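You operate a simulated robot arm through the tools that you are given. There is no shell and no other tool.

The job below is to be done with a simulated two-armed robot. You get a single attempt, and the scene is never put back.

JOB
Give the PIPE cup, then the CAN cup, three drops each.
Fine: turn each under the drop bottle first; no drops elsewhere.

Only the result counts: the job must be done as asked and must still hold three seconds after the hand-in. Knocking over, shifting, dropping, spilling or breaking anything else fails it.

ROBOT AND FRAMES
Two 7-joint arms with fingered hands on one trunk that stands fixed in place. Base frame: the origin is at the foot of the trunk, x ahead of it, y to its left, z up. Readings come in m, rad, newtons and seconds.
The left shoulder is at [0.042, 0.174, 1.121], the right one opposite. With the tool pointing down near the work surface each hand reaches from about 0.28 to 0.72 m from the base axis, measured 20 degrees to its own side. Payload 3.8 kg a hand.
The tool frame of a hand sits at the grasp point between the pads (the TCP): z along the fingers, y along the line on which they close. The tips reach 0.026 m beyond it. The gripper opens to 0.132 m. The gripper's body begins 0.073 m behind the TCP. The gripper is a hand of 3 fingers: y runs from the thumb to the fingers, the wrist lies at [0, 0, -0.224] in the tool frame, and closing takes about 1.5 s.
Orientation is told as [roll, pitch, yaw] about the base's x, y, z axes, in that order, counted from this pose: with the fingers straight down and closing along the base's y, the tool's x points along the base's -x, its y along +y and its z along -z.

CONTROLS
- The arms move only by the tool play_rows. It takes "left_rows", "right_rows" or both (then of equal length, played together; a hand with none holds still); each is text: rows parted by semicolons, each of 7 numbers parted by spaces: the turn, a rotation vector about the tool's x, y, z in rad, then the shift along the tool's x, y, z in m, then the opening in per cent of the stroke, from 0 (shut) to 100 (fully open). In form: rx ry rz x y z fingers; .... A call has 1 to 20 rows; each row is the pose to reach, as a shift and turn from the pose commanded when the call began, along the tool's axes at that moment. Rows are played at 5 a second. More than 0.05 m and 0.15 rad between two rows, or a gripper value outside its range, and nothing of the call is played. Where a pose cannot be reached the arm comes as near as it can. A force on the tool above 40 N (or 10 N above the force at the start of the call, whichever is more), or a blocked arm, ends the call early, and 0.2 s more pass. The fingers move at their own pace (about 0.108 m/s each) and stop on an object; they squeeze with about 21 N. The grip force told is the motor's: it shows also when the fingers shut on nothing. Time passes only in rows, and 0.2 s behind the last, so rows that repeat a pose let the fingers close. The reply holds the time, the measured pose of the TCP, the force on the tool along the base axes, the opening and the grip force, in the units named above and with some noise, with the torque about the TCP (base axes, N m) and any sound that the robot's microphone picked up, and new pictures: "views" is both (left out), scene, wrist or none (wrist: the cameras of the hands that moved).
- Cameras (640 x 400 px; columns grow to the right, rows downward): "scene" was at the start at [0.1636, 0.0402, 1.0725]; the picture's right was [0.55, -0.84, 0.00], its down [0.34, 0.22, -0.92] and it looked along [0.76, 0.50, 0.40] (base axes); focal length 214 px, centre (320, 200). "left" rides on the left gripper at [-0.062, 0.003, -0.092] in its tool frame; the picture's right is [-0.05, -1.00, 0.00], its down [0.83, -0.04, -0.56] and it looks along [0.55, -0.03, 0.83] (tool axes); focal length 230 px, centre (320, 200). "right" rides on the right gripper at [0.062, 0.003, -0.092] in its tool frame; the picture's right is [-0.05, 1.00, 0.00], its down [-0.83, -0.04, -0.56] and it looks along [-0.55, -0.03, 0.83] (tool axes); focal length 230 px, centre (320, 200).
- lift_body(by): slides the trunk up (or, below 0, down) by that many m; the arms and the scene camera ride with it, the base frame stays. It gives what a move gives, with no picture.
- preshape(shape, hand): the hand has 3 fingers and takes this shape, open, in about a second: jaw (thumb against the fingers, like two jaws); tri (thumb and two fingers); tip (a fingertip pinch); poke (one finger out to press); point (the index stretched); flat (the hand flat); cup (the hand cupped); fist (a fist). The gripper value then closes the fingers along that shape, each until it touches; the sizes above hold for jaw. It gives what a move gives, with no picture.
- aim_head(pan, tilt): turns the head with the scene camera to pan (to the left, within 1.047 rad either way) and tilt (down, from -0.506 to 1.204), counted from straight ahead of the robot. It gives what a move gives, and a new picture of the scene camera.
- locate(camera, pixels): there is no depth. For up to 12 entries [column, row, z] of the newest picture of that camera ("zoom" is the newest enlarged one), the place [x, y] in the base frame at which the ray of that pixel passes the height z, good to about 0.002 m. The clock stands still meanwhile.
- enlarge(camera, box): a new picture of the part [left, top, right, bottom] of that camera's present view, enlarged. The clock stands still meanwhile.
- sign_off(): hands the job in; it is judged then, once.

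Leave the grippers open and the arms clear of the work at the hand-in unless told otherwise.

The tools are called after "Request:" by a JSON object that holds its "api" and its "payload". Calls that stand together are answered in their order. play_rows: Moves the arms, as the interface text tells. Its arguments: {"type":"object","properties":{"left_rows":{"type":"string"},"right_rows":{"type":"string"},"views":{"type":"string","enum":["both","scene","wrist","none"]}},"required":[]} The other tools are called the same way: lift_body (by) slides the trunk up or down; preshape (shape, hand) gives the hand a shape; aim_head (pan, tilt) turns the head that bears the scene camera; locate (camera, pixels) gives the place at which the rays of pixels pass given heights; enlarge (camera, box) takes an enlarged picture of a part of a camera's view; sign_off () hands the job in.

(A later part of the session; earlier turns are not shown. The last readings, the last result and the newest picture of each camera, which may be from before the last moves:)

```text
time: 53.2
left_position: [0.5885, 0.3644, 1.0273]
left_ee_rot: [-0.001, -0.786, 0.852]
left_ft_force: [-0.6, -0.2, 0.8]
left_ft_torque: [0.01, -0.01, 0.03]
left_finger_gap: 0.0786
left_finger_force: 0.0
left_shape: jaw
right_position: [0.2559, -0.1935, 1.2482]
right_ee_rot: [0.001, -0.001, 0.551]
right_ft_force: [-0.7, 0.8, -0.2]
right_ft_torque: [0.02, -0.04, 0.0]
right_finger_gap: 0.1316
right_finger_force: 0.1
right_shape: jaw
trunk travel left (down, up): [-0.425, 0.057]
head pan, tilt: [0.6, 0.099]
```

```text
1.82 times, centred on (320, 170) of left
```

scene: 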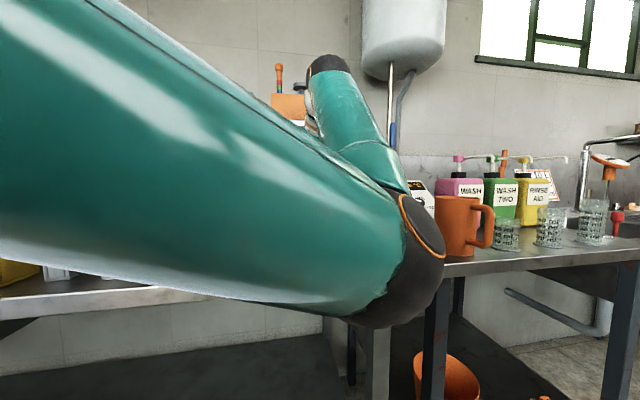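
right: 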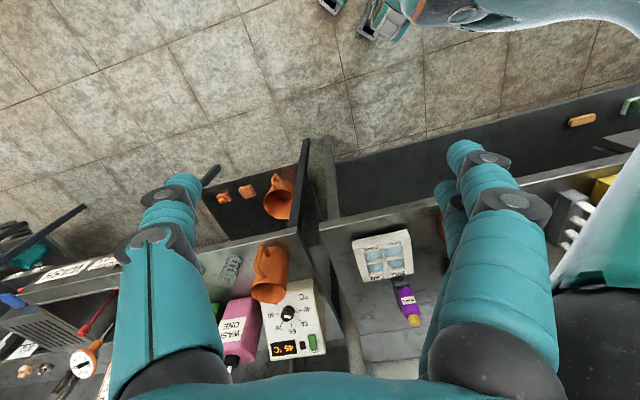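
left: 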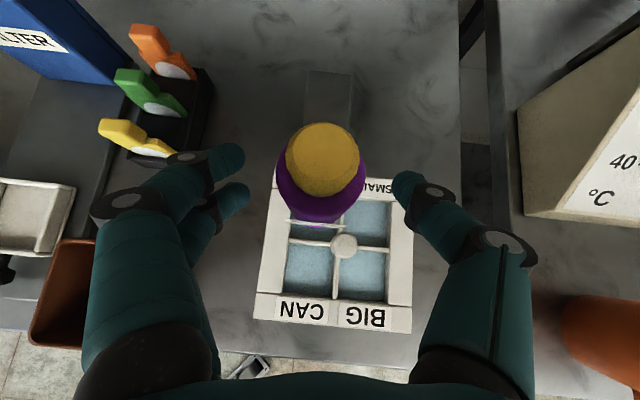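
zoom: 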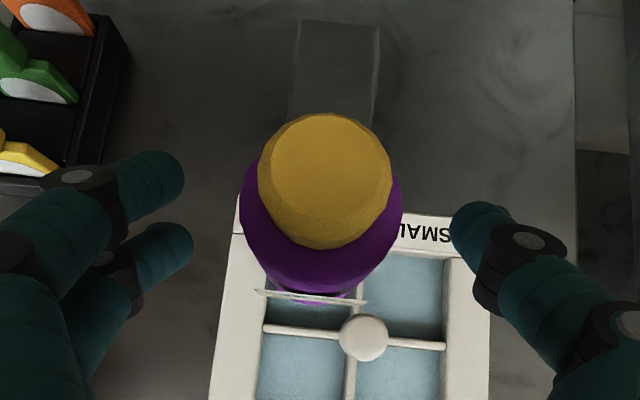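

The bottle is centred between thumb and fingers, and the tips are clear of the holder arm. Now a single short squeeze: close for 0.2 s, then reopen, and listen.

Request:
{"api": "play_rows", "payload": {"left_rows": "0 0 0 0 0 0 40; 0 0 0 0 0 0 40; 0 0 0 0 0 0 0; 0 0 0 0 0 0 45; 0 0 0 0 0 0 45; 0 0 0 0 0 0 45", "views": "wrist"}}

```text
time: 54.6
left_position: [0.5898, 0.3639, 1.0271]
left_ee_rot: [0.001, -0.785, 0.85]
left_ft_force: [0.1, -0.5, -0.1]
left_ft_torque: [0.02, -0.01, 0.01]
left_finger_gap: 0.0587
left_finger_force: 0.0
left_shape: jaw
right_position: [0.2553, -0.1945, 1.2489]
right_ee_rot: [0.0, 0.001, 0.549]
right_ft_force: [-0.6, -1.0, -1.1]
right_ft_torque: [0.02, 0.01, -0.02]
right_finger_gap: 0.1318
right_finger_force: 0.0
right_shape: jaw
trunk travel left (down, up): [-0.425, 0.057]
head pan, tilt: [0.6, 0.099]
```

left: 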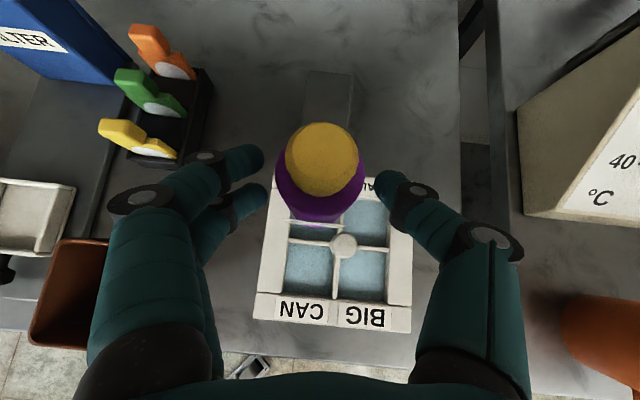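

No sound was reported. I'll look at the visible part of the PIPE well for any colour change.

Request:
{"api": "enlarge", "payload": {"camera": "left", "box": [260, 170, 400, 310]}}

```text
2.86 times, centred on (330, 240) of left
```

zoom: 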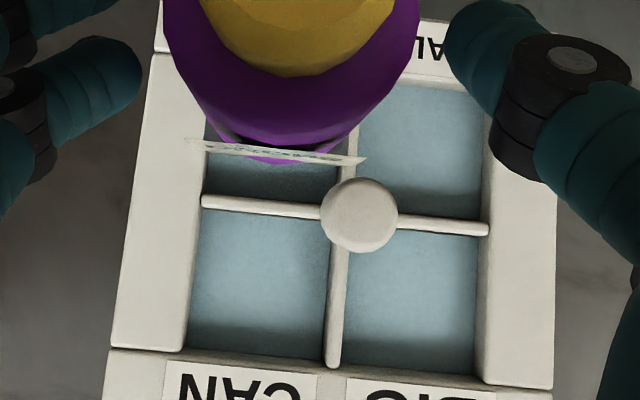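

The bottle hides most of the PIPE well from here. I'll back out to the lower viewing pose in front of the plate, which shows under the nozzle, and check for a drop before squeezing again.

Request:
{"api": "play_rows", "payload": {"left_rows": "0 0 0 0 0 -0.04 60; 0 0 0 0 0 -0.08 60; 0 0 0 0 0 -0.118 60; 0 0 0 0.026 -0.008 -0.112 60; 0 0 0 0.052 -0.016 -0.105 60; 0 0 0 0.0778 -0.0236 -0.0988 60; 0 0 0 0.0778 -0.0236 -0.0988 60", "views": "wrist"}}

Request:
{"api": "enlarge", "payload": {"camera": "left", "box": [250, 60, 390, 200]}}

```text
time: 56.2
left_position: [0.5254, 0.2533, 1.0407]
left_ee_rot: [0.0, -0.785, 0.854]
left_ft_force: [1.0, -0.4, -1.1]
left_ft_torque: [0.05, -0.03, 0.0]
left_finger_gap: 0.0787
left_finger_force: 0.1
left_shape: jaw
right_position: [0.2568, -0.1942, 1.2475]
right_ee_rot: [-0.001, 0.0, 0.549]
right_ft_force: [0.4, 1.2, -0.1]
right_ft_torque: [-0.03, -0.01, -0.01]
right_finger_gap: 0.1319
right_finger_force: 0.0
right_shape: jaw
trunk travel left (down, up): [-0.425, 0.057]
head pan, tilt: [0.6, 0.099]
```

left: 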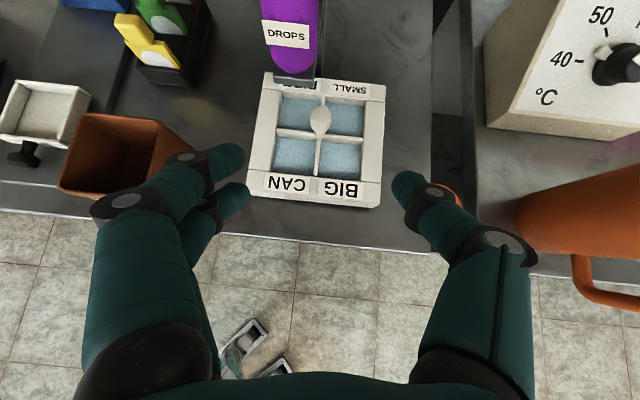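

```text
2.86 times, centred on (320, 130) of left
```

zoom: 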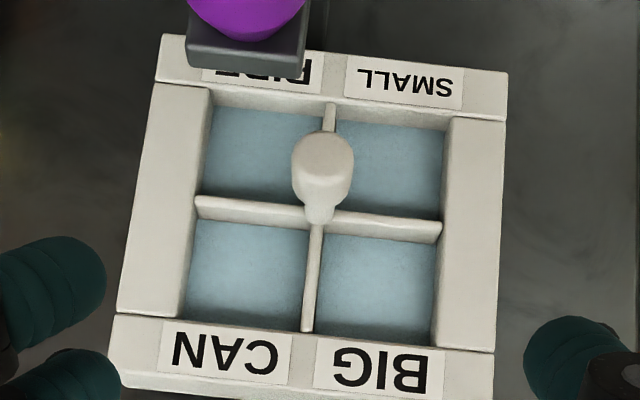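

From here almost the whole PIPE well is visible. I'll zoom in on it.

Request:
{"api": "enlarge", "payload": {"camera": "left", "box": [270, 85, 370, 180]}}

```text
4.21 times, centred on (320, 132) of left
```

zoom: 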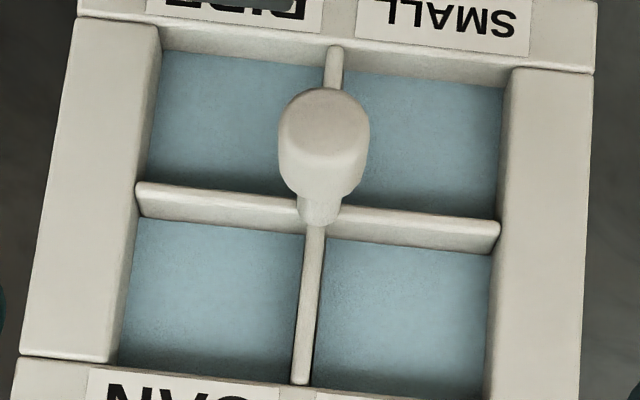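

No drop is visible, and all wells look alike, so the short squeeze likely gave none. I'll return to the bottle and squeeze in small time steps while reading force and sound.

Request:
{"api": "play_rows", "payload": {"left_rows": "0 0 0 -0.026 0.008 -0.0065 60; 0 0 0 -0.052 0.016 -0.013 60; 0 0 0 -0.0778 0.0236 -0.0192 60; 0 0 0 -0.0778 0.0236 0.02 60; 0 0 0 -0.0778 0.0236 0.06 60; 0 0 0 -0.0778 0.0236 0.0988 60; 0 0 0 -0.0778 0.0236 0.0988 45; 0 0 0 -0.0778 0.0236 0.0988 40", "views": "wrist"}}

Request:
{"api": "play_rows", "payload": {"left_rows": "0 0 0 0 0 0 0", "views": "none"}}

```text
time: 58.0
left_position: [0.5882, 0.3637, 1.0262]
left_ee_rot: [0.001, -0.786, 0.854]
left_ft_force: [0.2, 0.1, -0.4]
left_ft_torque: [0.01, 0.0, 0.01]
left_finger_gap: 0.0536
left_finger_force: 0.1
left_shape: jaw
right_position: [0.2557, -0.1945, 1.2481]
right_ee_rot: [0.0, -0.001, 0.55]
right_ft_force: [0.6, -0.1, 0.2]
right_ft_torque: [-0.02, 0.01, -0.01]
right_finger_gap: 0.1319
right_finger_force: 0.0
right_shape: jaw
trunk travel left (down, up): [-0.425, 0.057]
head pan, tilt: [0.6, 0.099]
```

left: 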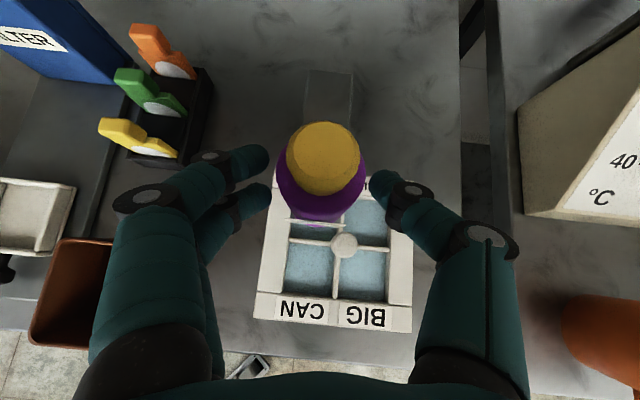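

```text
time: 58.4
left_position: [0.5883, 0.3633, 1.0264]
left_ee_rot: [0.0, -0.785, 0.852]
left_ft_force: [0.0, 0.8, -0.2]
left_ft_torque: [0.03, 0.04, 0.04]
left_finger_gap: 0.0296
left_finger_force: 19.7
left_shape: jaw
right_position: [0.2551, -0.1929, 1.2486]
right_ee_rot: [-0.001, 0.001, 0.55]
right_ft_force: [-0.4, -0.1, 0.0]
right_ft_torque: [-0.04, 0.03, 0.02]
right_finger_gap: 0.132
right_finger_force: 0.1
right_shape: jaw
trunk travel left (down, up): [-0.425, 0.057]
head pan, tilt: [0.6, 0.099]
```

The squeeze is on at 19.7 N, with no sound yet after about 0.35 s. I'll hold for one more short step.

Request:
{"api": "play_rows", "payload": {"left_rows": "0 0 0 0 0 0 0", "views": "none"}}

```text
time: 58.8
left_position: [0.5888, 0.3641, 1.026]
left_ee_rot: [0.0, -0.785, 0.853]
left_ft_force: [1.8, 1.4, -0.7]
left_ft_torque: [0.02, 0.02, 0.06]
left_finger_gap: 0.0298
left_finger_force: 21.2
left_shape: jaw
right_position: [0.2555, -0.1943, 1.2484]
right_ee_rot: [0.0, 0.0, 0.549]
right_ft_force: [0.5, -0.1, -0.2]
right_ft_torque: [-0.03, 0.01, 0.02]
right_finger_gap: 0.132
right_finger_force: 0.1
right_shape: jaw
trunk travel left (down, up): [-0.425, 0.057]
head pan, tilt: [0.6, 0.099]
```

Still no sound at 21 N for about 0.8 s. I'll release now and take a look from the same viewing pose as before.

Request:
{"api": "play_rows", "payload": {"left_rows": "0 0 0 0 0 0 40; 0 0 0 0 0 0 60; 0 0 0 0 0 -0.04 60; 0 0 0 0 0 -0.08 60; 0 0 0 0 0 -0.118 60; 0 0 0 0.026 -0.008 -0.112 60; 0 0 0 0.052 -0.016 -0.105 60; 0 0 0 0.0778 -0.0236 -0.0988 60; 0 0 0 0.0778 -0.0236 -0.0988 60", "views": "wrist"}}

Request:
{"api": "enlarge", "payload": {"camera": "left", "box": [270, 85, 370, 180]}}

```text
time: 60.8
left_position: [0.5238, 0.2545, 1.042]
left_ee_rot: [0.0, -0.784, 0.854]
left_ft_force: [0.1, -0.4, 0.6]
left_ft_torque: [-0.04, -0.02, 0.03]
left_finger_gap: 0.079
left_finger_force: 0.2
left_shape: jaw
right_position: [0.2562, -0.1944, 1.2483]
right_ee_rot: [-0.001, 0.0, 0.55]
right_ft_force: [0.1, -0.6, 0.6]
right_ft_torque: [0.01, 0.02, 0.02]
right_finger_gap: 0.1317
right_finger_force: 0.0
right_shape: jaw
trunk travel left (down, up): [-0.425, 0.057]
head pan, tilt: [0.6, 0.099]
```

left: 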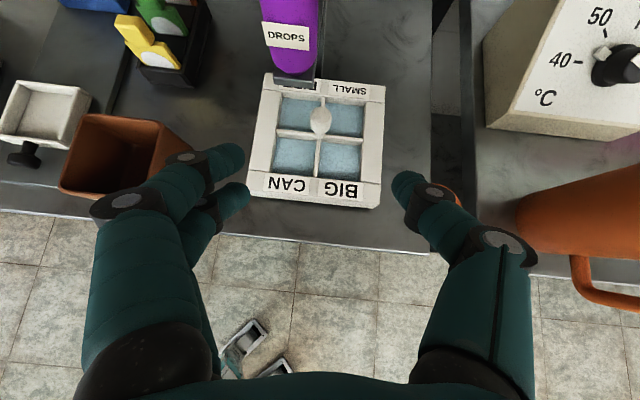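

```text
4.21 times, centred on (320, 132) of left
```

zoom: 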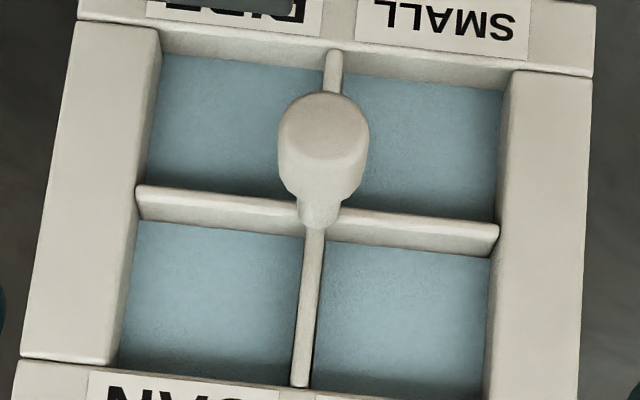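

Still no change after a full squeeze: the bottle didn't give, and there was no sound. The yellow piece on top of the upside-down bottle may be a press button. I'll move the left hand above the bottle, pointing straight down with the fingers closed, and press it gently; PIPE is underneath either way.

Request:
{"api": "play_rows", "payload": {"left_rows": "0 0 0 -0.0255 0 -0.0255 40; 0 0 0 -0.0509 0 -0.0509 20; 0 0 0 -0.0764 0 -0.0764 0; 0 0.131 0 -0.092 0.0037 -0.0608 0; 0 0.262 0 -0.1075 0.0073 -0.0453 0; 0 0.393 0 -0.1231 0.011 -0.0297 0; 0 0.524 0 -0.1387 0.0147 -0.0141 0; 0 0.655 0 -0.1543 0.0183 0.0015 0; 0 0.785 0 -0.1698 0.022 0.017 0; 0 0.785 0 -0.1698 0.022 0.017 0", "views": "both"}}

```text
time: 63.0
left_position: [0.5955, 0.368, 1.1497]
left_ee_rot: [-0.001, 0.002, 0.853]
left_ft_force: [0.7, -0.4, 0.4]
left_ft_torque: [0.05, 0.0, -0.01]
left_finger_gap: 0.0002
left_finger_force: 20.9
left_shape: jaw
right_position: [0.2561, -0.1945, 1.2477]
right_ee_rot: [0.001, 0.0, 0.55]
right_ft_force: [-0.1, -0.9, 0.5]
right_ft_torque: [0.02, -0.01, -0.02]
right_finger_gap: 0.1321
right_finger_force: 0.0
right_shape: jaw
trunk travel left (down, up): [-0.425, 0.057]
head pan, tilt: [0.6, 0.099]
```

scene: 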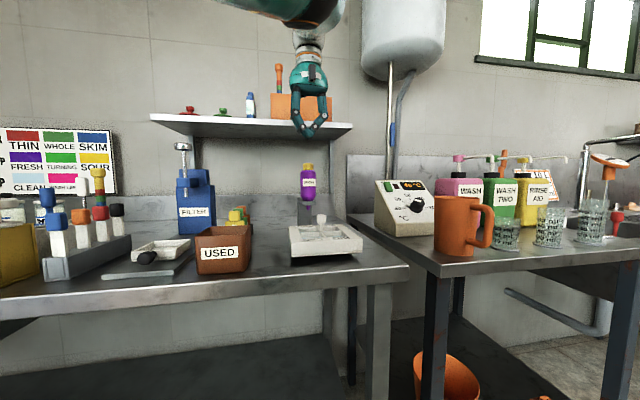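
left: 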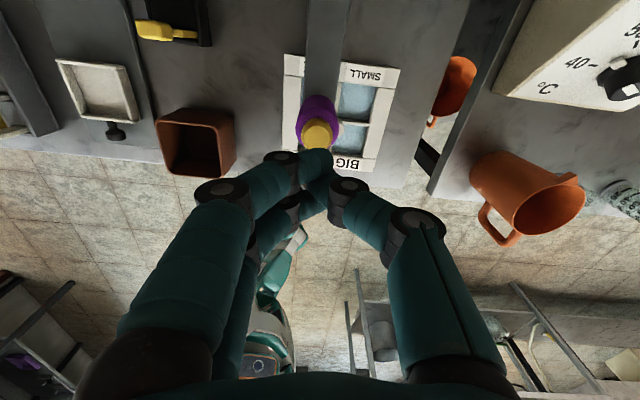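

The scene camera sees the bottle and hand now. I'll enlarge to compare the cap and tip positions.

Request:
{"api": "enlarge", "payload": {"camera": "scene", "box": [270, 60, 350, 260]}}

Request:
{"api": "enlarge", "payload": {"camera": "scene", "box": [280, 150, 340, 210]}}

```text
2.00 times, centred on (310, 160) of scene
```

zoom: 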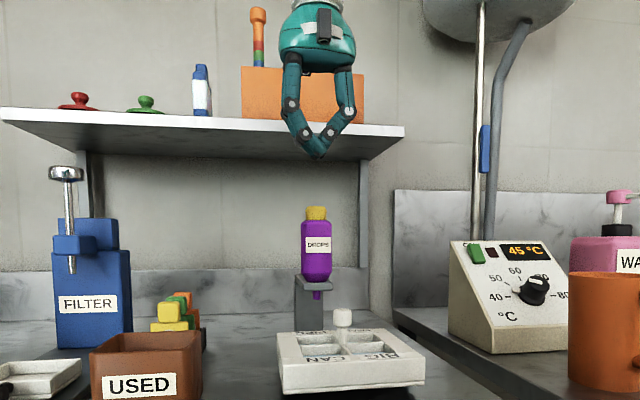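

```text
6.67 times, centred on (310, 180) of scene
```

zoom: 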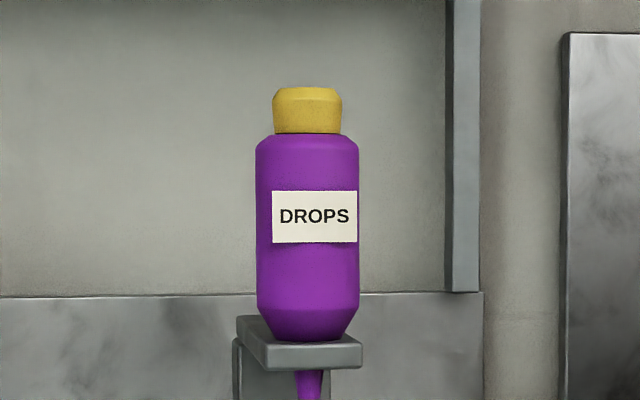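

The closed tips are right above the cap, with about 0.058 m to go. I'll go down 0.05 m and then creep.

Request:
{"api": "play_rows", "payload": {"left_rows": "0 0 0 0.0005 0 0.025 0; 0 0 0 0.001 0 0.05 0; 0 0 0 0.001 0 0.05 0", "views": "scene"}}

Request:
{"api": "enlarge", "payload": {"camera": "scene", "box": [280, 130, 340, 210]}}

```text
time: 63.8
left_position: [0.5951, 0.3681, 1.0987]
left_ee_rot: [0.001, 0.001, 0.853]
left_ft_force: [0.4, 0.5, 0.5]
left_ft_torque: [0.03, 0.03, 0.03]
left_finger_gap: 0.0
left_finger_force: 21.3
left_shape: jaw
right_position: [0.255, -0.1951, 1.2481]
right_ee_rot: [0.001, 0.0, 0.55]
right_ft_force: [-0.7, 0.2, -1.1]
right_ft_torque: [0.03, 0.05, -0.01]
right_finger_gap: 0.1317
right_finger_force: 0.1
right_shape: jaw
trunk travel left (down, up): [-0.425, 0.057]
head pan, tilt: [0.6, 0.099]
```

scene: 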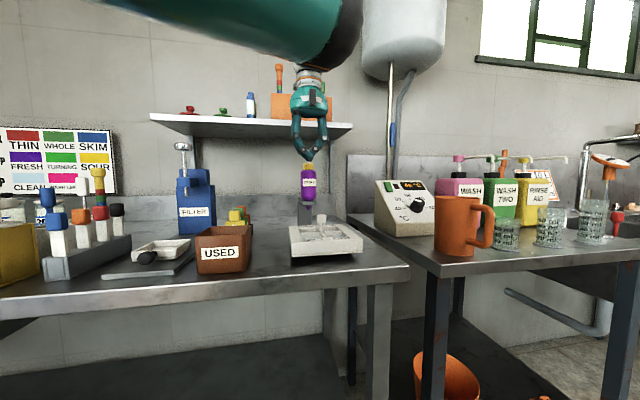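

```text
5.00 times, centred on (310, 170) of scene
```

zoom: 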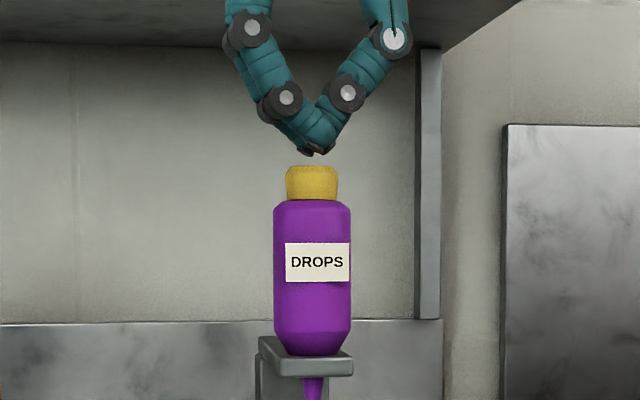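

The tips hover about 6 mm above the cap. I'll creep down 8 mm in 2 mm rows.

Request:
{"api": "play_rows", "payload": {"left_rows": "0 0 0 0 0 0.002 0; 0 0 0 0 0 0.004 0; 0 0 0 0 0 0.006 0; 0 0 0 0 0 0.008 0", "views": "scene"}}

```text
time: 64.8
left_position: [0.5948, 0.368, 1.0921]
left_ee_rot: [0.001, 0.0, 0.855]
left_ft_force: [-0.2, -0.5, 0.8]
left_ft_torque: [-0.03, 0.04, -0.01]
left_finger_gap: 0.0
left_finger_force: 20.5
left_shape: jaw
right_position: [0.2558, -0.1951, 1.2489]
right_ee_rot: [-0.001, -0.001, 0.549]
right_ft_force: [0.6, -0.1, -0.1]
right_ft_torque: [-0.05, 0.01, 0.0]
right_finger_gap: 0.1315
right_finger_force: 0.1
right_shape: jaw
trunk travel left (down, up): [-0.425, 0.057]
head pan, tilt: [0.6, 0.099]
```

scene: 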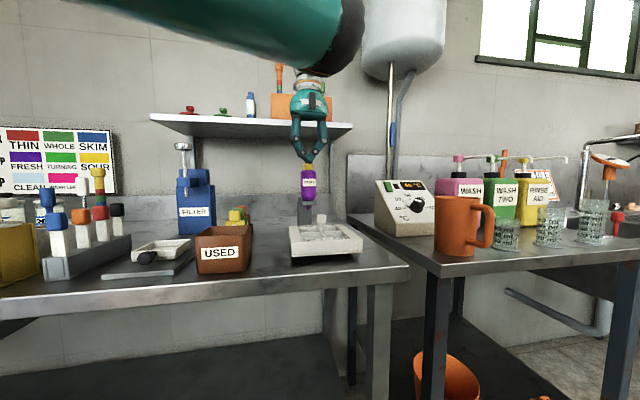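

No contact force yet at TCP height 1.092. I'll continue creeping down another 6 mm.

Request:
{"api": "play_rows", "payload": {"left_rows": "0 0 0 0 0 0.0015 0; 0 0 0 0 0 0.003 0; 0 0 0 0 0 0.0045 0; 0 0 0 0 0 0.006 0", "views": "scene"}}

Request:
{"api": "enlarge", "payload": {"camera": "scene", "box": [280, 130, 340, 210]}}

```text
time: 65.8
left_position: [0.5936, 0.3662, 1.086]
left_ee_rot: [-0.001, -0.002, 0.853]
left_ft_force: [1.4, 1.0, 4.1]
left_ft_torque: [0.08, -0.01, 0.01]
left_finger_gap: 0.0
left_finger_force: 20.8
left_shape: jaw
right_position: [0.256, -0.1945, 1.248]
right_ee_rot: [0.0, 0.002, 0.549]
right_ft_force: [0.0, -0.3, -0.7]
right_ft_torque: [0.03, -0.01, -0.01]
right_finger_gap: 0.1318
right_finger_force: 0.1
right_shape: jaw
trunk travel left (down, up): [-0.425, 0.057]
head pan, tilt: [0.6, 0.099]
heard: click
```

scene: 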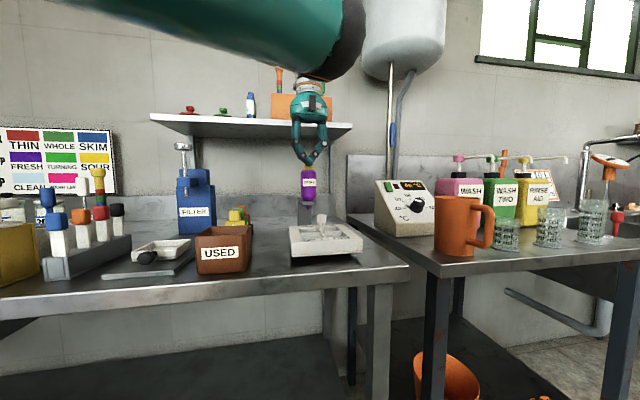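

```text
5.00 times, centred on (310, 170) of scene
```

zoom: 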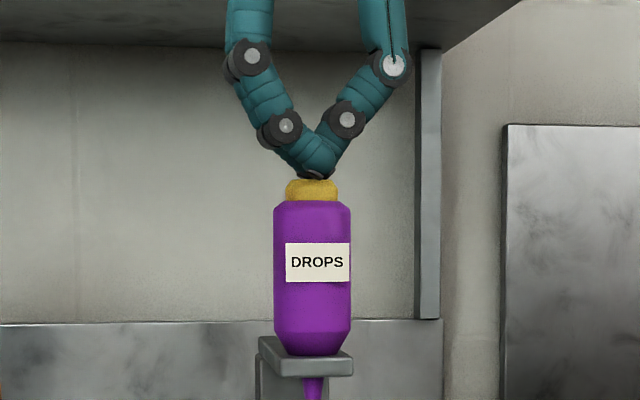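

"Click" was heard, and the yellow cap went down at about 4 N: it is a press button. That should be one drop into PIPE. I'll lift off and check that the cap comes back up.

Request:
{"api": "play_rows", "payload": {"left_rows": "0 0 0 0 0 -0.007 0; 0 0 0 0 0 -0.014 0; 0 0 0 0 0 -0.014 0", "views": "both"}}

Request:
{"api": "enlarge", "payload": {"camera": "scene", "box": [280, 130, 340, 210]}}

Request:
{"api": "enlarge", "payload": {"camera": "scene", "box": [280, 190, 370, 270]}}

```text
time: 66.6
left_position: [0.5944, 0.368, 1.0987]
left_ee_rot: [0.0, 0.0, 0.852]
left_ft_force: [-0.4, -0.3, -0.5]
left_ft_torque: [-0.02, 0.02, -0.03]
left_finger_gap: 0.0
left_finger_force: 21.6
left_shape: jaw
right_position: [0.2551, -0.1934, 1.2485]
right_ee_rot: [0.0, 0.0, 0.551]
right_ft_force: [0.0, 0.4, -0.2]
right_ft_torque: [0.03, 0.01, 0.01]
right_finger_gap: 0.1319
right_finger_force: 0.1
right_shape: jaw
trunk travel left (down, up): [-0.425, 0.057]
head pan, tilt: [0.6, 0.099]
```

scene: 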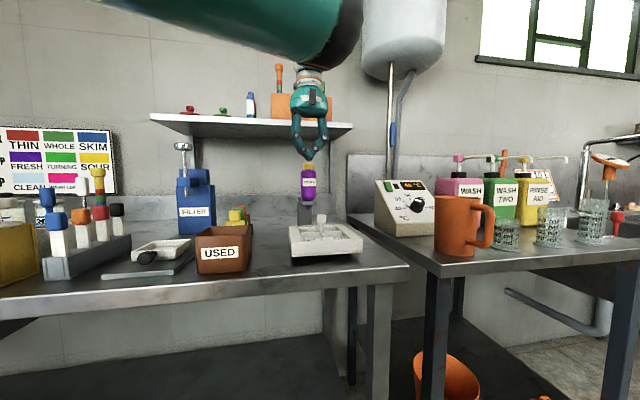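
left: 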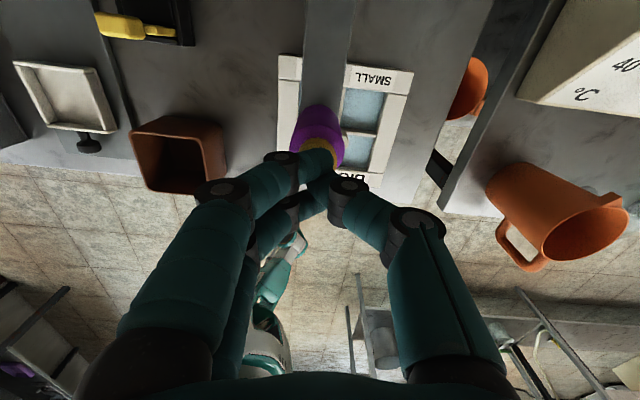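

```text
5.00 times, centred on (310, 170) of scene
```

zoom: 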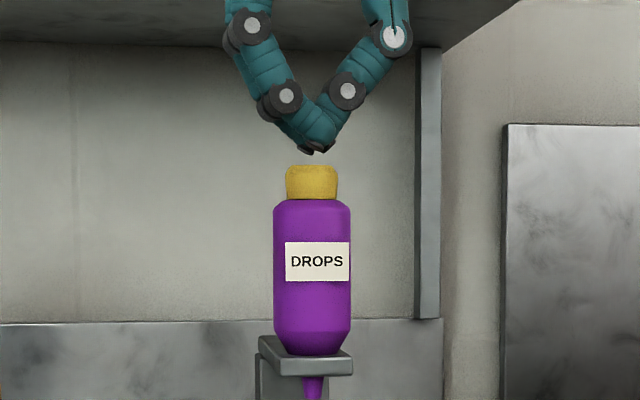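

```text
5.00 times, centred on (325, 230) of scene
```

zoom: 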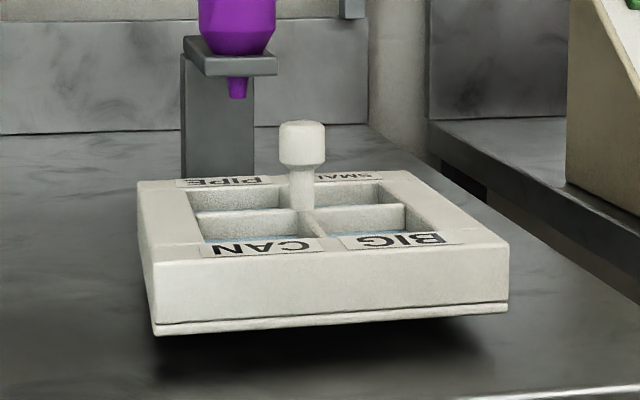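

The cap sprang back. Since the count must be exact, I'll go to the viewing pose to see what one click put into PIPE.

Request:
{"api": "play_rows", "payload": {"left_rows": "0 0 0 0 0 -0.025 0; 0 0 0 0 0 -0.05 0; 0 -0.131 0 0.022 -0.0037 -0.05 0; 0 -0.262 0 0.044 -0.0073 -0.05 0; 0 -0.393 0 0.066 -0.011 -0.05 0; 0 -0.524 0 0.088 -0.0147 -0.05 20; 0 -0.655 0 0.11 -0.0183 -0.05 40; 0 -0.785 0 0.132 -0.022 -0.05 60; 0 -0.785 0 0.132 -0.022 -0.014 60; 0 -0.785 0 0.132 -0.022 0.022 60; 0 -0.785 0 0.132 -0.022 0.058 60; 0 -0.785 0 0.132 -0.022 0.058 60", "views": "wrist"}}

Request:
{"api": "enlarge", "payload": {"camera": "left", "box": [270, 85, 370, 180]}}

```text
time: 69.2
left_position: [0.5235, 0.2532, 1.0404]
left_ee_rot: [0.0, -0.785, 0.853]
left_ft_force: [-0.6, -0.4, 0.1]
left_ft_torque: [-0.04, 0.01, 0.01]
left_finger_gap: 0.0787
left_finger_force: 0.1
left_shape: jaw
right_position: [0.2558, -0.1949, 1.2481]
right_ee_rot: [0.0, 0.0, 0.55]
right_ft_force: [0.5, -0.2, 0.0]
right_ft_torque: [0.0, -0.02, -0.02]
right_finger_gap: 0.1321
right_finger_force: 0.1
right_shape: jaw
trunk travel left (down, up): [-0.425, 0.057]
head pan, tilt: [0.6, 0.099]
```

left: 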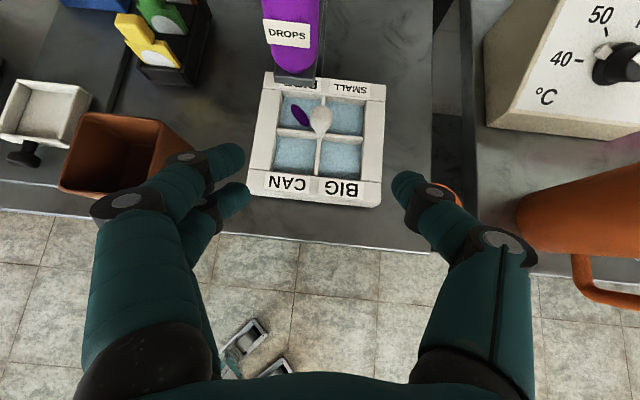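

```text
4.21 times, centred on (320, 132) of left
```

zoom: 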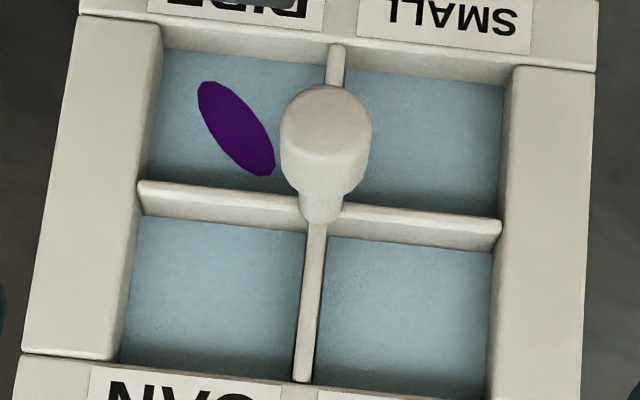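

One clear purple drop in PIPE, so one click is one drop. I'll return above the cap for the second.

Request:
{"api": "play_rows", "payload": {"left_rows": "0 0 0 -0.0255 0 -0.0255 40; 0 0 0 -0.0509 0 -0.0509 20; 0 0 0 -0.0764 0 -0.0764 0; 0 0.131 0 -0.092 0.0037 -0.0608 0; 0 0.262 0 -0.1075 0.0073 -0.0453 0; 0 0.393 0 -0.1231 0.011 -0.0297 0; 0 0.524 0 -0.1387 0.0147 -0.0141 0; 0 0.655 0 -0.1543 0.0183 0.0015 0; 0 0.785 0 -0.1698 0.022 0.017 0; 0 0.785 0 -0.1521 0.022 0.0347 0; 0 0.785 0 -0.1358 0.022 0.051 0; 0 0.785 0 -0.1358 0.022 0.051 0", "views": "scene"}}

Request:
{"api": "enlarge", "payload": {"camera": "scene", "box": [280, 130, 340, 210]}}

```text
time: 71.8
left_position: [0.5924, 0.3678, 1.1014]
left_ee_rot: [0.0, 0.001, 0.852]
left_ft_force: [-0.3, 0.6, -0.5]
left_ft_torque: [0.03, 0.02, -0.01]
left_finger_gap: 0.0001
left_finger_force: 21.1
left_shape: jaw
right_position: [0.2553, -0.1956, 1.2479]
right_ee_rot: [0.0, -0.002, 0.548]
right_ft_force: [0.1, 0.3, -0.1]
right_ft_torque: [0.02, -0.02, 0.0]
right_finger_gap: 0.1319
right_finger_force: 0.1
right_shape: jaw
trunk travel left (down, up): [-0.425, 0.057]
head pan, tilt: [0.6, 0.099]
```

scene: 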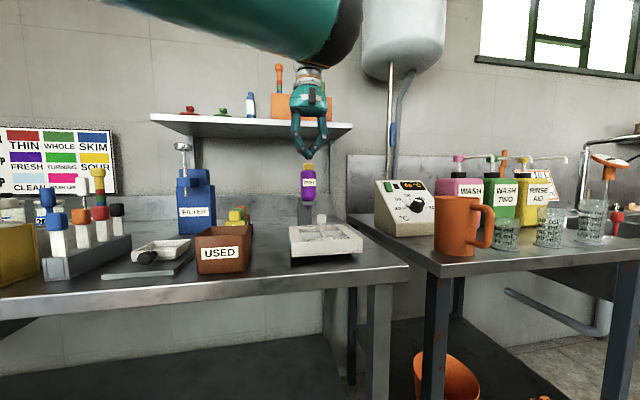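

```text
5.00 times, centred on (310, 170) of scene
```

zoom: 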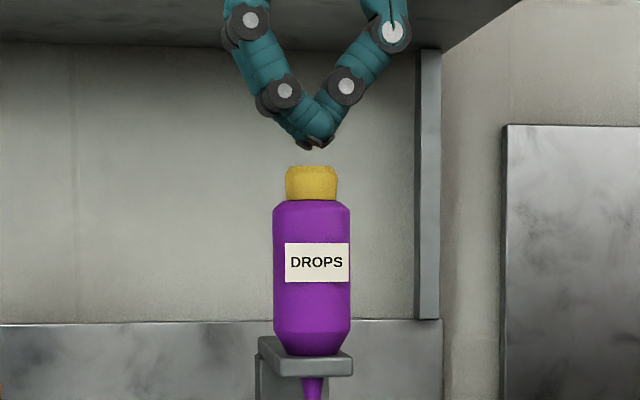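

The tips are about 9 mm above the cap. Second press: down 15.5 mm in small rows, then back up, with a small sideways correction.

Request:
{"api": "play_rows", "payload": {"left_rows": "0 0 0 -0.0013 -0.0015 0.004 0; 0 0 0 -0.0013 -0.0015 0.008 0; 0 0 0 -0.0013 -0.0015 0.0105 0; 0 0 0 -0.0013 -0.0015 0.013 0; 0 0 0 -0.0013 -0.0015 0.0155 0", "views": "none"}}

```text
time: 73.0
left_position: [0.5964, 0.3672, 1.0851]
left_ee_rot: [0.0, -0.003, 0.853]
left_ft_force: [0.6, -0.6, 2.0]
left_ft_torque: [-0.05, -0.02, -0.02]
left_finger_gap: 0.0
left_finger_force: 21.2
left_shape: jaw
right_position: [0.2554, -0.193, 1.2484]
right_ee_rot: [0.001, -0.001, 0.551]
right_ft_force: [0.2, 0.8, 0.4]
right_ft_torque: [0.01, 0.01, 0.05]
right_finger_gap: 0.1321
right_finger_force: 0.0
right_shape: jaw
trunk travel left (down, up): [-0.425, 0.057]
head pan, tilt: [0.6, 0.099]
heard: click
```

"Click": second drop. I'll lift off fully so the cap re-arms.

Request:
{"api": "play_rows", "payload": {"left_rows": "0 0 0 0 0 -0.006 0; 0 0 0 0 0 -0.0145 0; 0 0 0 0 0 -0.0145 0", "views": "scene"}}

Request:
{"api": "enlarge", "payload": {"camera": "scene", "box": [280, 130, 340, 210]}}

```text
time: 73.8
left_position: [0.5965, 0.3681, 1.1006]
left_ee_rot: [0.0, 0.0, 0.855]
left_ft_force: [0.7, 0.4, 0.1]
left_ft_torque: [0.02, 0.02, 0.0]
left_finger_gap: 0.0
left_finger_force: 21.3
left_shape: jaw
right_position: [0.2557, -0.1935, 1.2486]
right_ee_rot: [0.001, 0.0, 0.549]
right_ft_force: [-0.3, 0.1, -0.1]
right_ft_torque: [-0.03, 0.02, -0.01]
right_finger_gap: 0.1319
right_finger_force: 0.0
right_shape: jaw
trunk travel left (down, up): [-0.425, 0.057]
head pan, tilt: [0.6, 0.099]
```

scene: 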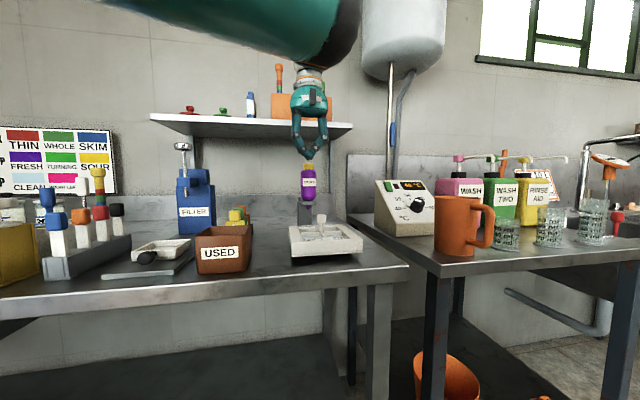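

```text
5.00 times, centred on (310, 170) of scene
```

zoom: 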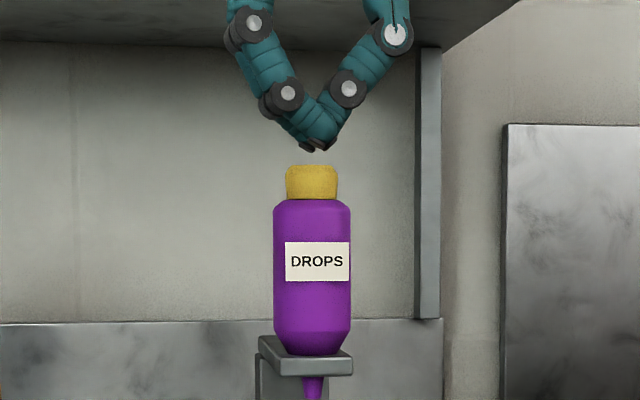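

The cap is back up. Third press for PIPE: down 14.5 mm.

Request:
{"api": "play_rows", "payload": {"left_rows": "0 0 0 0.0008 0.001 0.004 0; 0 0 0 0.0008 0.001 0.0075 0; 0 0 0 0.0008 0.001 0.01 0; 0 0 0 0.0008 0.001 0.0125 0; 0 0 0 0.0008 0.001 0.0145 0", "views": "none"}}

```text
time: 75.0
left_position: [0.5941, 0.3688, 1.0871]
left_ee_rot: [0.001, -0.001, 0.853]
left_ft_force: [0.5, -0.4, 3.2]
left_ft_torque: [-0.01, -0.04, 0.03]
left_finger_gap: 0.0
left_finger_force: 21.4
left_shape: jaw
right_position: [0.2553, -0.1938, 1.2489]
right_ee_rot: [0.0, 0.002, 0.549]
right_ft_force: [-0.8, -0.1, -0.7]
right_ft_torque: [0.0, 0.01, 0.04]
right_finger_gap: 0.132
right_finger_force: 0.1
right_shape: jaw
trunk travel left (down, up): [-0.425, 0.057]
head pan, tilt: [0.6, 0.099]
heard: click
```

Third click. I'll lift off slowly and return to the viewing pose to count the drops in PIPE.

Request:
{"api": "play_rows", "payload": {"left_rows": "0 0 0 0 0 -0.008 0; 0 0 0 0 0 -0.03 0; 0 0 0 0 0 -0.064 0; 0 -0.131 0 0.022 -0.0037 -0.064 0; 0 -0.262 0 0.044 -0.0073 -0.064 0; 0 -0.393 0 0.066 -0.011 -0.064 0; 0 -0.524 0 0.088 -0.0147 -0.064 20; 0 -0.655 0 0.11 -0.0183 -0.064 40; 0 -0.785 0 0.132 -0.022 -0.064 40; 0 -0.785 0 0.132 -0.022 -0.028 40; 0 -0.785 0 0.132 -0.022 0.008 40; 0 -0.785 0 0.132 -0.022 0.045 40; 0 -0.785 0 0.132 -0.022 0.045 40", "views": "wrist"}}

Request:
{"api": "enlarge", "payload": {"camera": "left", "box": [270, 85, 370, 180]}}

```text
time: 77.8
left_position: [0.5243, 0.253, 1.0419]
left_ee_rot: [-0.002, -0.785, 0.854]
left_ft_force: [-0.4, 0.4, 0.7]
left_ft_torque: [0.01, -0.04, -0.06]
left_finger_gap: 0.0522
left_finger_force: 0.0
left_shape: jaw
right_position: [0.2568, -0.194, 1.2482]
right_ee_rot: [0.0, -0.001, 0.548]
right_ft_force: [-0.3, -0.6, -0.2]
right_ft_torque: [0.0, -0.02, 0.03]
right_finger_gap: 0.1319
right_finger_force: 0.0
right_shape: jaw
trunk travel left (down, up): [-0.425, 0.057]
head pan, tilt: [0.6, 0.099]
```

left: 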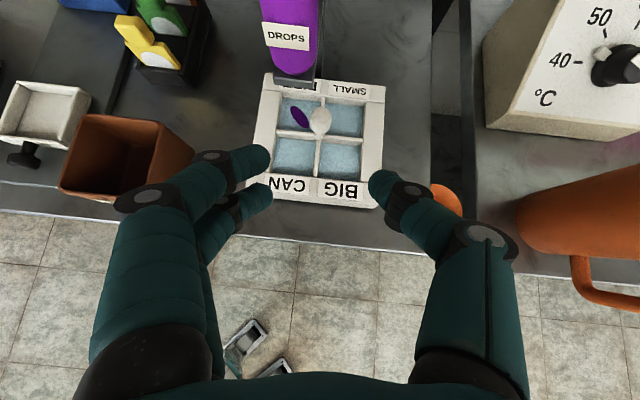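

```text
4.21 times, centred on (320, 132) of left
```

zoom: 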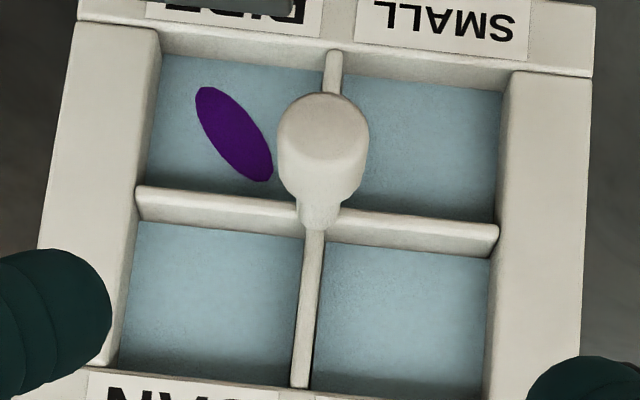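

The purple mark is there, the same look as after the first click, so it only shows that the cup has been dosed. I heard three clicks, so three drops. Now CAN, at front left, must move to back left: another 90° clockwise. I'll go back onto the knob with open fingers, first just to the grasp point.

Request:
{"api": "play_rows", "payload": {"left_rows": "0 0 0 0 0 0.03 40; 0 0 0 0 0 0.06 40; 0 0 0 -0.0003 0 0.09 40; 0 0 0 -0.0005 0 0.11 40; 0 0 0 -0.0007 0 0.1211 40; 0 0 0 -0.0007 0 0.1311 40; 0 0 0 -0.0007 0 0.1311 40", "views": "wrist"}}

Request:
{"api": "enlarge", "payload": {"camera": "left", "box": [220, 100, 420, 260]}}

```text
time: 79.4
left_position: [0.5859, 0.3246, 0.9479]
left_ee_rot: [-0.001, -0.784, 0.854]
left_ft_force: [0.5, 0.8, 0.0]
left_ft_torque: [0.0, -0.03, -0.02]
left_finger_gap: 0.0524
left_finger_force: 0.0
left_shape: jaw
right_position: [0.2545, -0.195, 1.2473]
right_ee_rot: [-0.001, -0.001, 0.549]
right_ft_force: [-0.3, -2.0, 0.3]
right_ft_torque: [0.0, -0.03, 0.03]
right_finger_gap: 0.1321
right_finger_force: 0.0
right_shape: jaw
trunk travel left (down, up): [-0.425, 0.057]
head pan, tilt: [0.6, 0.099]
```

left: 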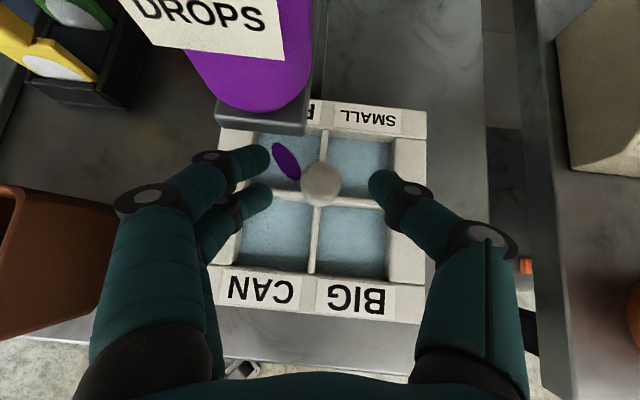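

```text
2.50 times, centred on (320, 180) of left
```

zoom: 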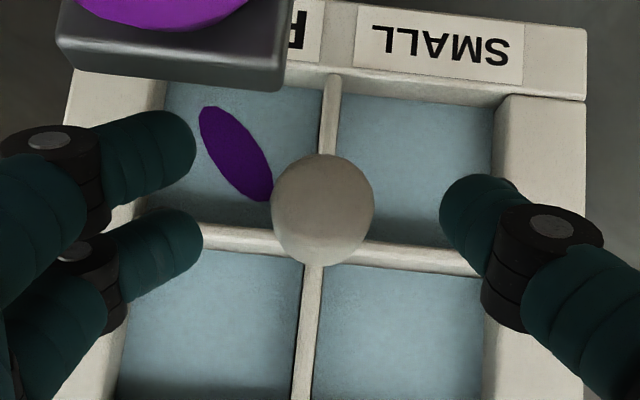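

The knob is at (321,184): good, about 2 mm deep. I'll back off by 2 mm and swing the open hand counter-clockwise to yaw 1.77.

Request:
{"api": "play_rows", "payload": {"left_rows": "0 0 0 -0.0004 -0.0008 -0.0022 40; -0.0813 0 -0.0813 -0.0005 -0.0023 -0.0021 40; -0.1626 0 -0.1626 -0.0006 -0.0037 -0.002 40; -0.244 0 -0.244 -0.0009 -0.0051 -0.0017 40; -0.3253 0 -0.3253 -0.0013 -0.0065 -0.0013 40; -0.4066 0 -0.4066 -0.0018 -0.0077 -0.0008 40; -0.4879 0 -0.4879 -0.0025 -0.0089 -0.0001 40; -0.5692 0 -0.5692 -0.0032 -0.01 0.0006 40; -0.6505 0 -0.6505 -0.0039 -0.0109 0.0013 40; -0.6505 0 -0.6505 -0.0039 -0.0109 0.0013 40", "views": "wrist"}}

Request:
{"api": "enlarge", "payload": {"camera": "left", "box": [220, 100, 420, 260]}}

```text
time: 81.6
left_position: [0.5965, 0.3201, 0.9503]
left_ee_rot: [0.0, -0.787, 1.774]
left_ft_force: [-0.9, 0.4, 0.0]
left_ft_torque: [0.0, 0.02, -0.02]
left_finger_gap: 0.0526
left_finger_force: 0.1
left_shape: jaw
right_position: [0.2556, -0.1931, 1.2473]
right_ee_rot: [-0.001, 0.002, 0.549]
right_ft_force: [-0.2, -0.3, 0.5]
right_ft_torque: [-0.02, -0.01, 0.01]
right_finger_gap: 0.1319
right_finger_force: 0.0
right_shape: jaw
trunk travel left (down, up): [-0.425, 0.057]
head pan, tilt: [0.6, 0.099]
```

left: 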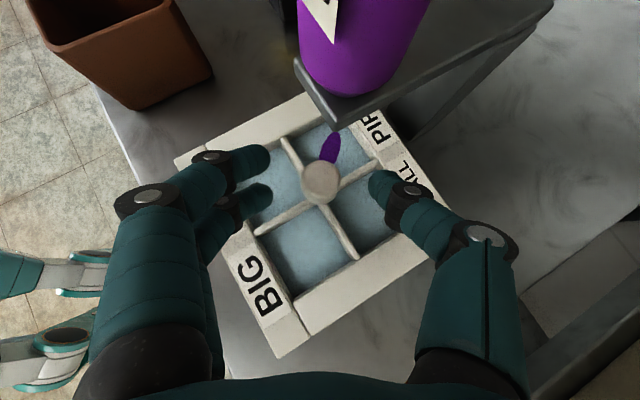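

```text
2.50 times, centred on (320, 180) of left
```

zoom: 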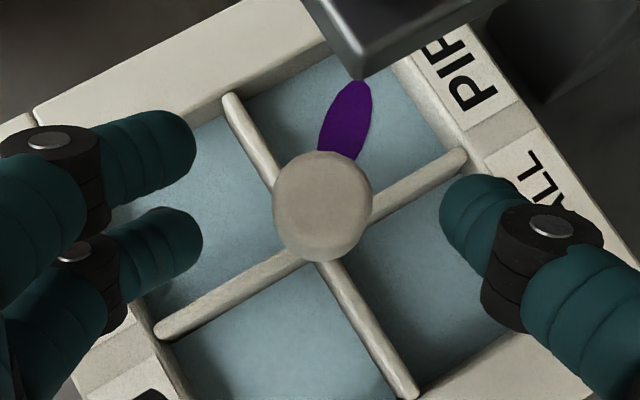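

The knob is centred at (320,183). I'll close and turn 0.92 rad clockwise.

Request:
{"api": "play_rows", "payload": {"left_rows": "0 0 0 0 0 0 20; 0 0 0 0 0 0 0; 0 0 0 0 0 0 0; 0 0 0 0 0 0 0; 0 0 0 0 0 0 0; 0.0813 0 0.0813 -0.0001 0.0015 0.0001 0; 0.1626 0 0.1626 -0.0002 0.0029 0.0002 0; 0.244 0 0.244 -0.0005 0.0043 0.0005 0; 0.3253 0 0.3253 -0.0009 0.0057 0.0009 0; 0.4066 0 0.4066 -0.0014 0.0069 0.0014 0; 0.4879 0 0.4879 -0.0021 0.0081 0.0021 0; 0.5692 0 0.5692 -0.0028 0.0092 0.0028 0; 0.6505 0 0.6505 -0.0035 0.0101 0.0035 0; 0.6505 0 0.6505 -0.0035 0.0101 0.0035 0", "views": "wrist"}}

Request:
{"api": "enlarge", "payload": {"camera": "left", "box": [200, 80, 460, 350]}}

```text
time: 84.6
left_position: [0.586, 0.3223, 0.9499]
left_ee_rot: [0.0, -0.786, 0.853]
left_ft_force: [0.3, 0.3, 1.2]
left_ft_torque: [0.0, 0.13, 0.01]
left_finger_gap: 0.0113
left_finger_force: 20.8
left_shape: jaw
right_position: [0.2551, -0.1933, 1.2476]
right_ee_rot: [-0.001, 0.001, 0.55]
right_ft_force: [0.2, 0.2, 0.2]
right_ft_torque: [0.02, 0.03, 0.0]
right_finger_gap: 0.1319
right_finger_force: 0.1
right_shape: jaw
trunk travel left (down, up): [-0.425, 0.057]
head pan, tilt: [0.6, 0.099]
```

left: 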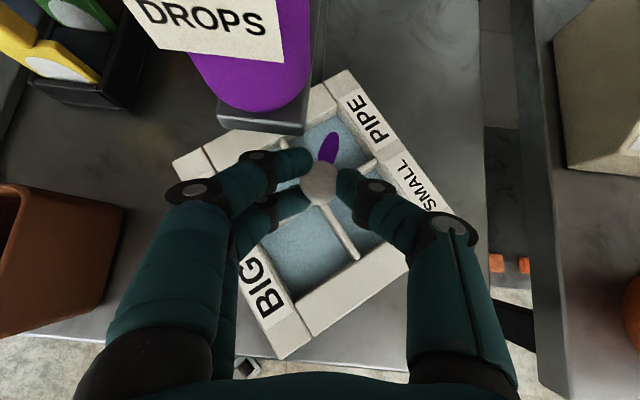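

```text
1.48 times, centred on (330, 215) of left
```

zoom: 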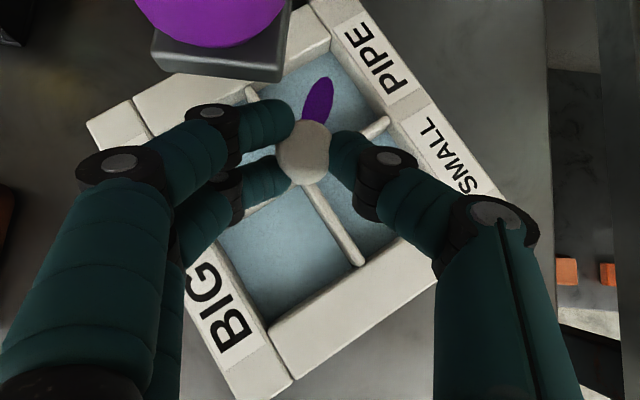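

The plate followed. PIPE has moved to back right, and CAN is coming to back left. I'll measure the remaining angle.

Request:
{"api": "locate", "payload": {"camera": "left", "pixels": [[347, 71, 0.906], [172, 161, 0.906], [281, 358, 0.906], [359, 259, 0.9], [319, 178, 0.945]]}}

```text
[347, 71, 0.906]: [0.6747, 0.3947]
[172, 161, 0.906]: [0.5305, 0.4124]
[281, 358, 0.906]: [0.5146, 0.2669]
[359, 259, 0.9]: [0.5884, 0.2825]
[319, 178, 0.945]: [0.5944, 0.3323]
```

38.5° remain. In one call: open, swing back 0.67 rad, close, and turn 0.67 rad clockwise.

Request:
{"api": "play_rows", "payload": {"left_rows": "0 0 0 0 0 0 20; 0 0 0 0 0 0 40; 0 0 0 0 0 0 40; -0.0948 0 -0.0948 -0.0001 -0.0017 0.0001 40; -0.1895 0 -0.1895 -0.0003 -0.0034 0.0003 40; -0.2843 0 -0.2843 -0.0007 -0.005 0.0007 40; -0.379 0 -0.379 -0.0013 -0.0065 0.0013 40; -0.4738 0 -0.4738 -0.0019 -0.0079 0.0019 40; -0.4738 0 -0.4738 -0.0019 -0.0079 0.0019 20; -0.4738 0 -0.4738 -0.0019 -0.0079 0.0019 0; -0.4738 0 -0.4738 -0.0019 -0.0079 0.0019 0; -0.4738 0 -0.4738 -0.0019 -0.0079 0.0019 0; -0.4738 0 -0.4738 -0.0019 -0.0079 0.0019 0; -0.379 0 -0.379 -0.0013 -0.0065 0.0013 0; -0.2843 0 -0.2843 -0.0007 -0.005 0.0007 0; -0.1895 0 -0.1895 -0.0003 -0.0034 0.0003 0; -0.0948 0 -0.0948 -0.0001 -0.0017 0.0001 0; 0 0 0 0 0 0 0; 0 0 0 0 0 0 0", "views": "wrist"}}

Request:
{"api": "enlarge", "payload": {"camera": "left", "box": [200, 80, 460, 350]}}

```text
time: 88.6
left_position: [0.5849, 0.3241, 0.9497]
left_ee_rot: [0.001, -0.787, 0.849]
left_ft_force: [1.6, 1.5, 1.9]
left_ft_torque: [0.02, -0.01, 0.0]
left_finger_gap: 0.0113
left_finger_force: 21.0
left_shape: jaw
right_position: [0.2554, -0.1947, 1.2481]
right_ee_rot: [0.0, 0.002, 0.55]
right_ft_force: [-0.6, 0.2, 0.1]
right_ft_torque: [0.02, -0.01, -0.03]
right_finger_gap: 0.1321
right_finger_force: 0.0
right_shape: jaw
trunk travel left (down, up): [-0.425, 0.057]
head pan, tilt: [0.6, 0.099]
```

left: 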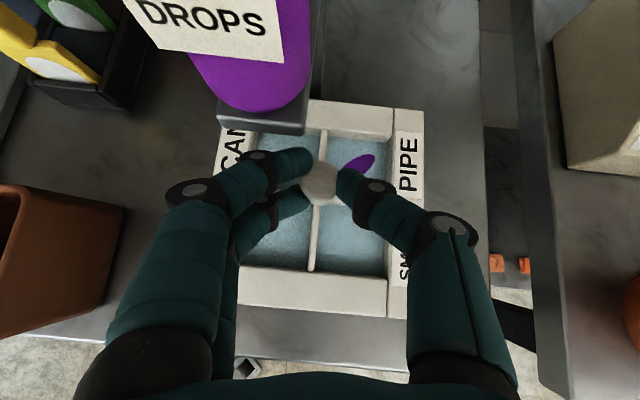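

```text
1.48 times, centred on (330, 215) of left
```

zoom: 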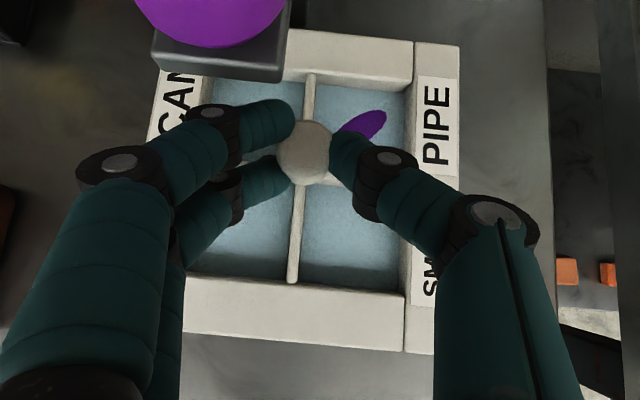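

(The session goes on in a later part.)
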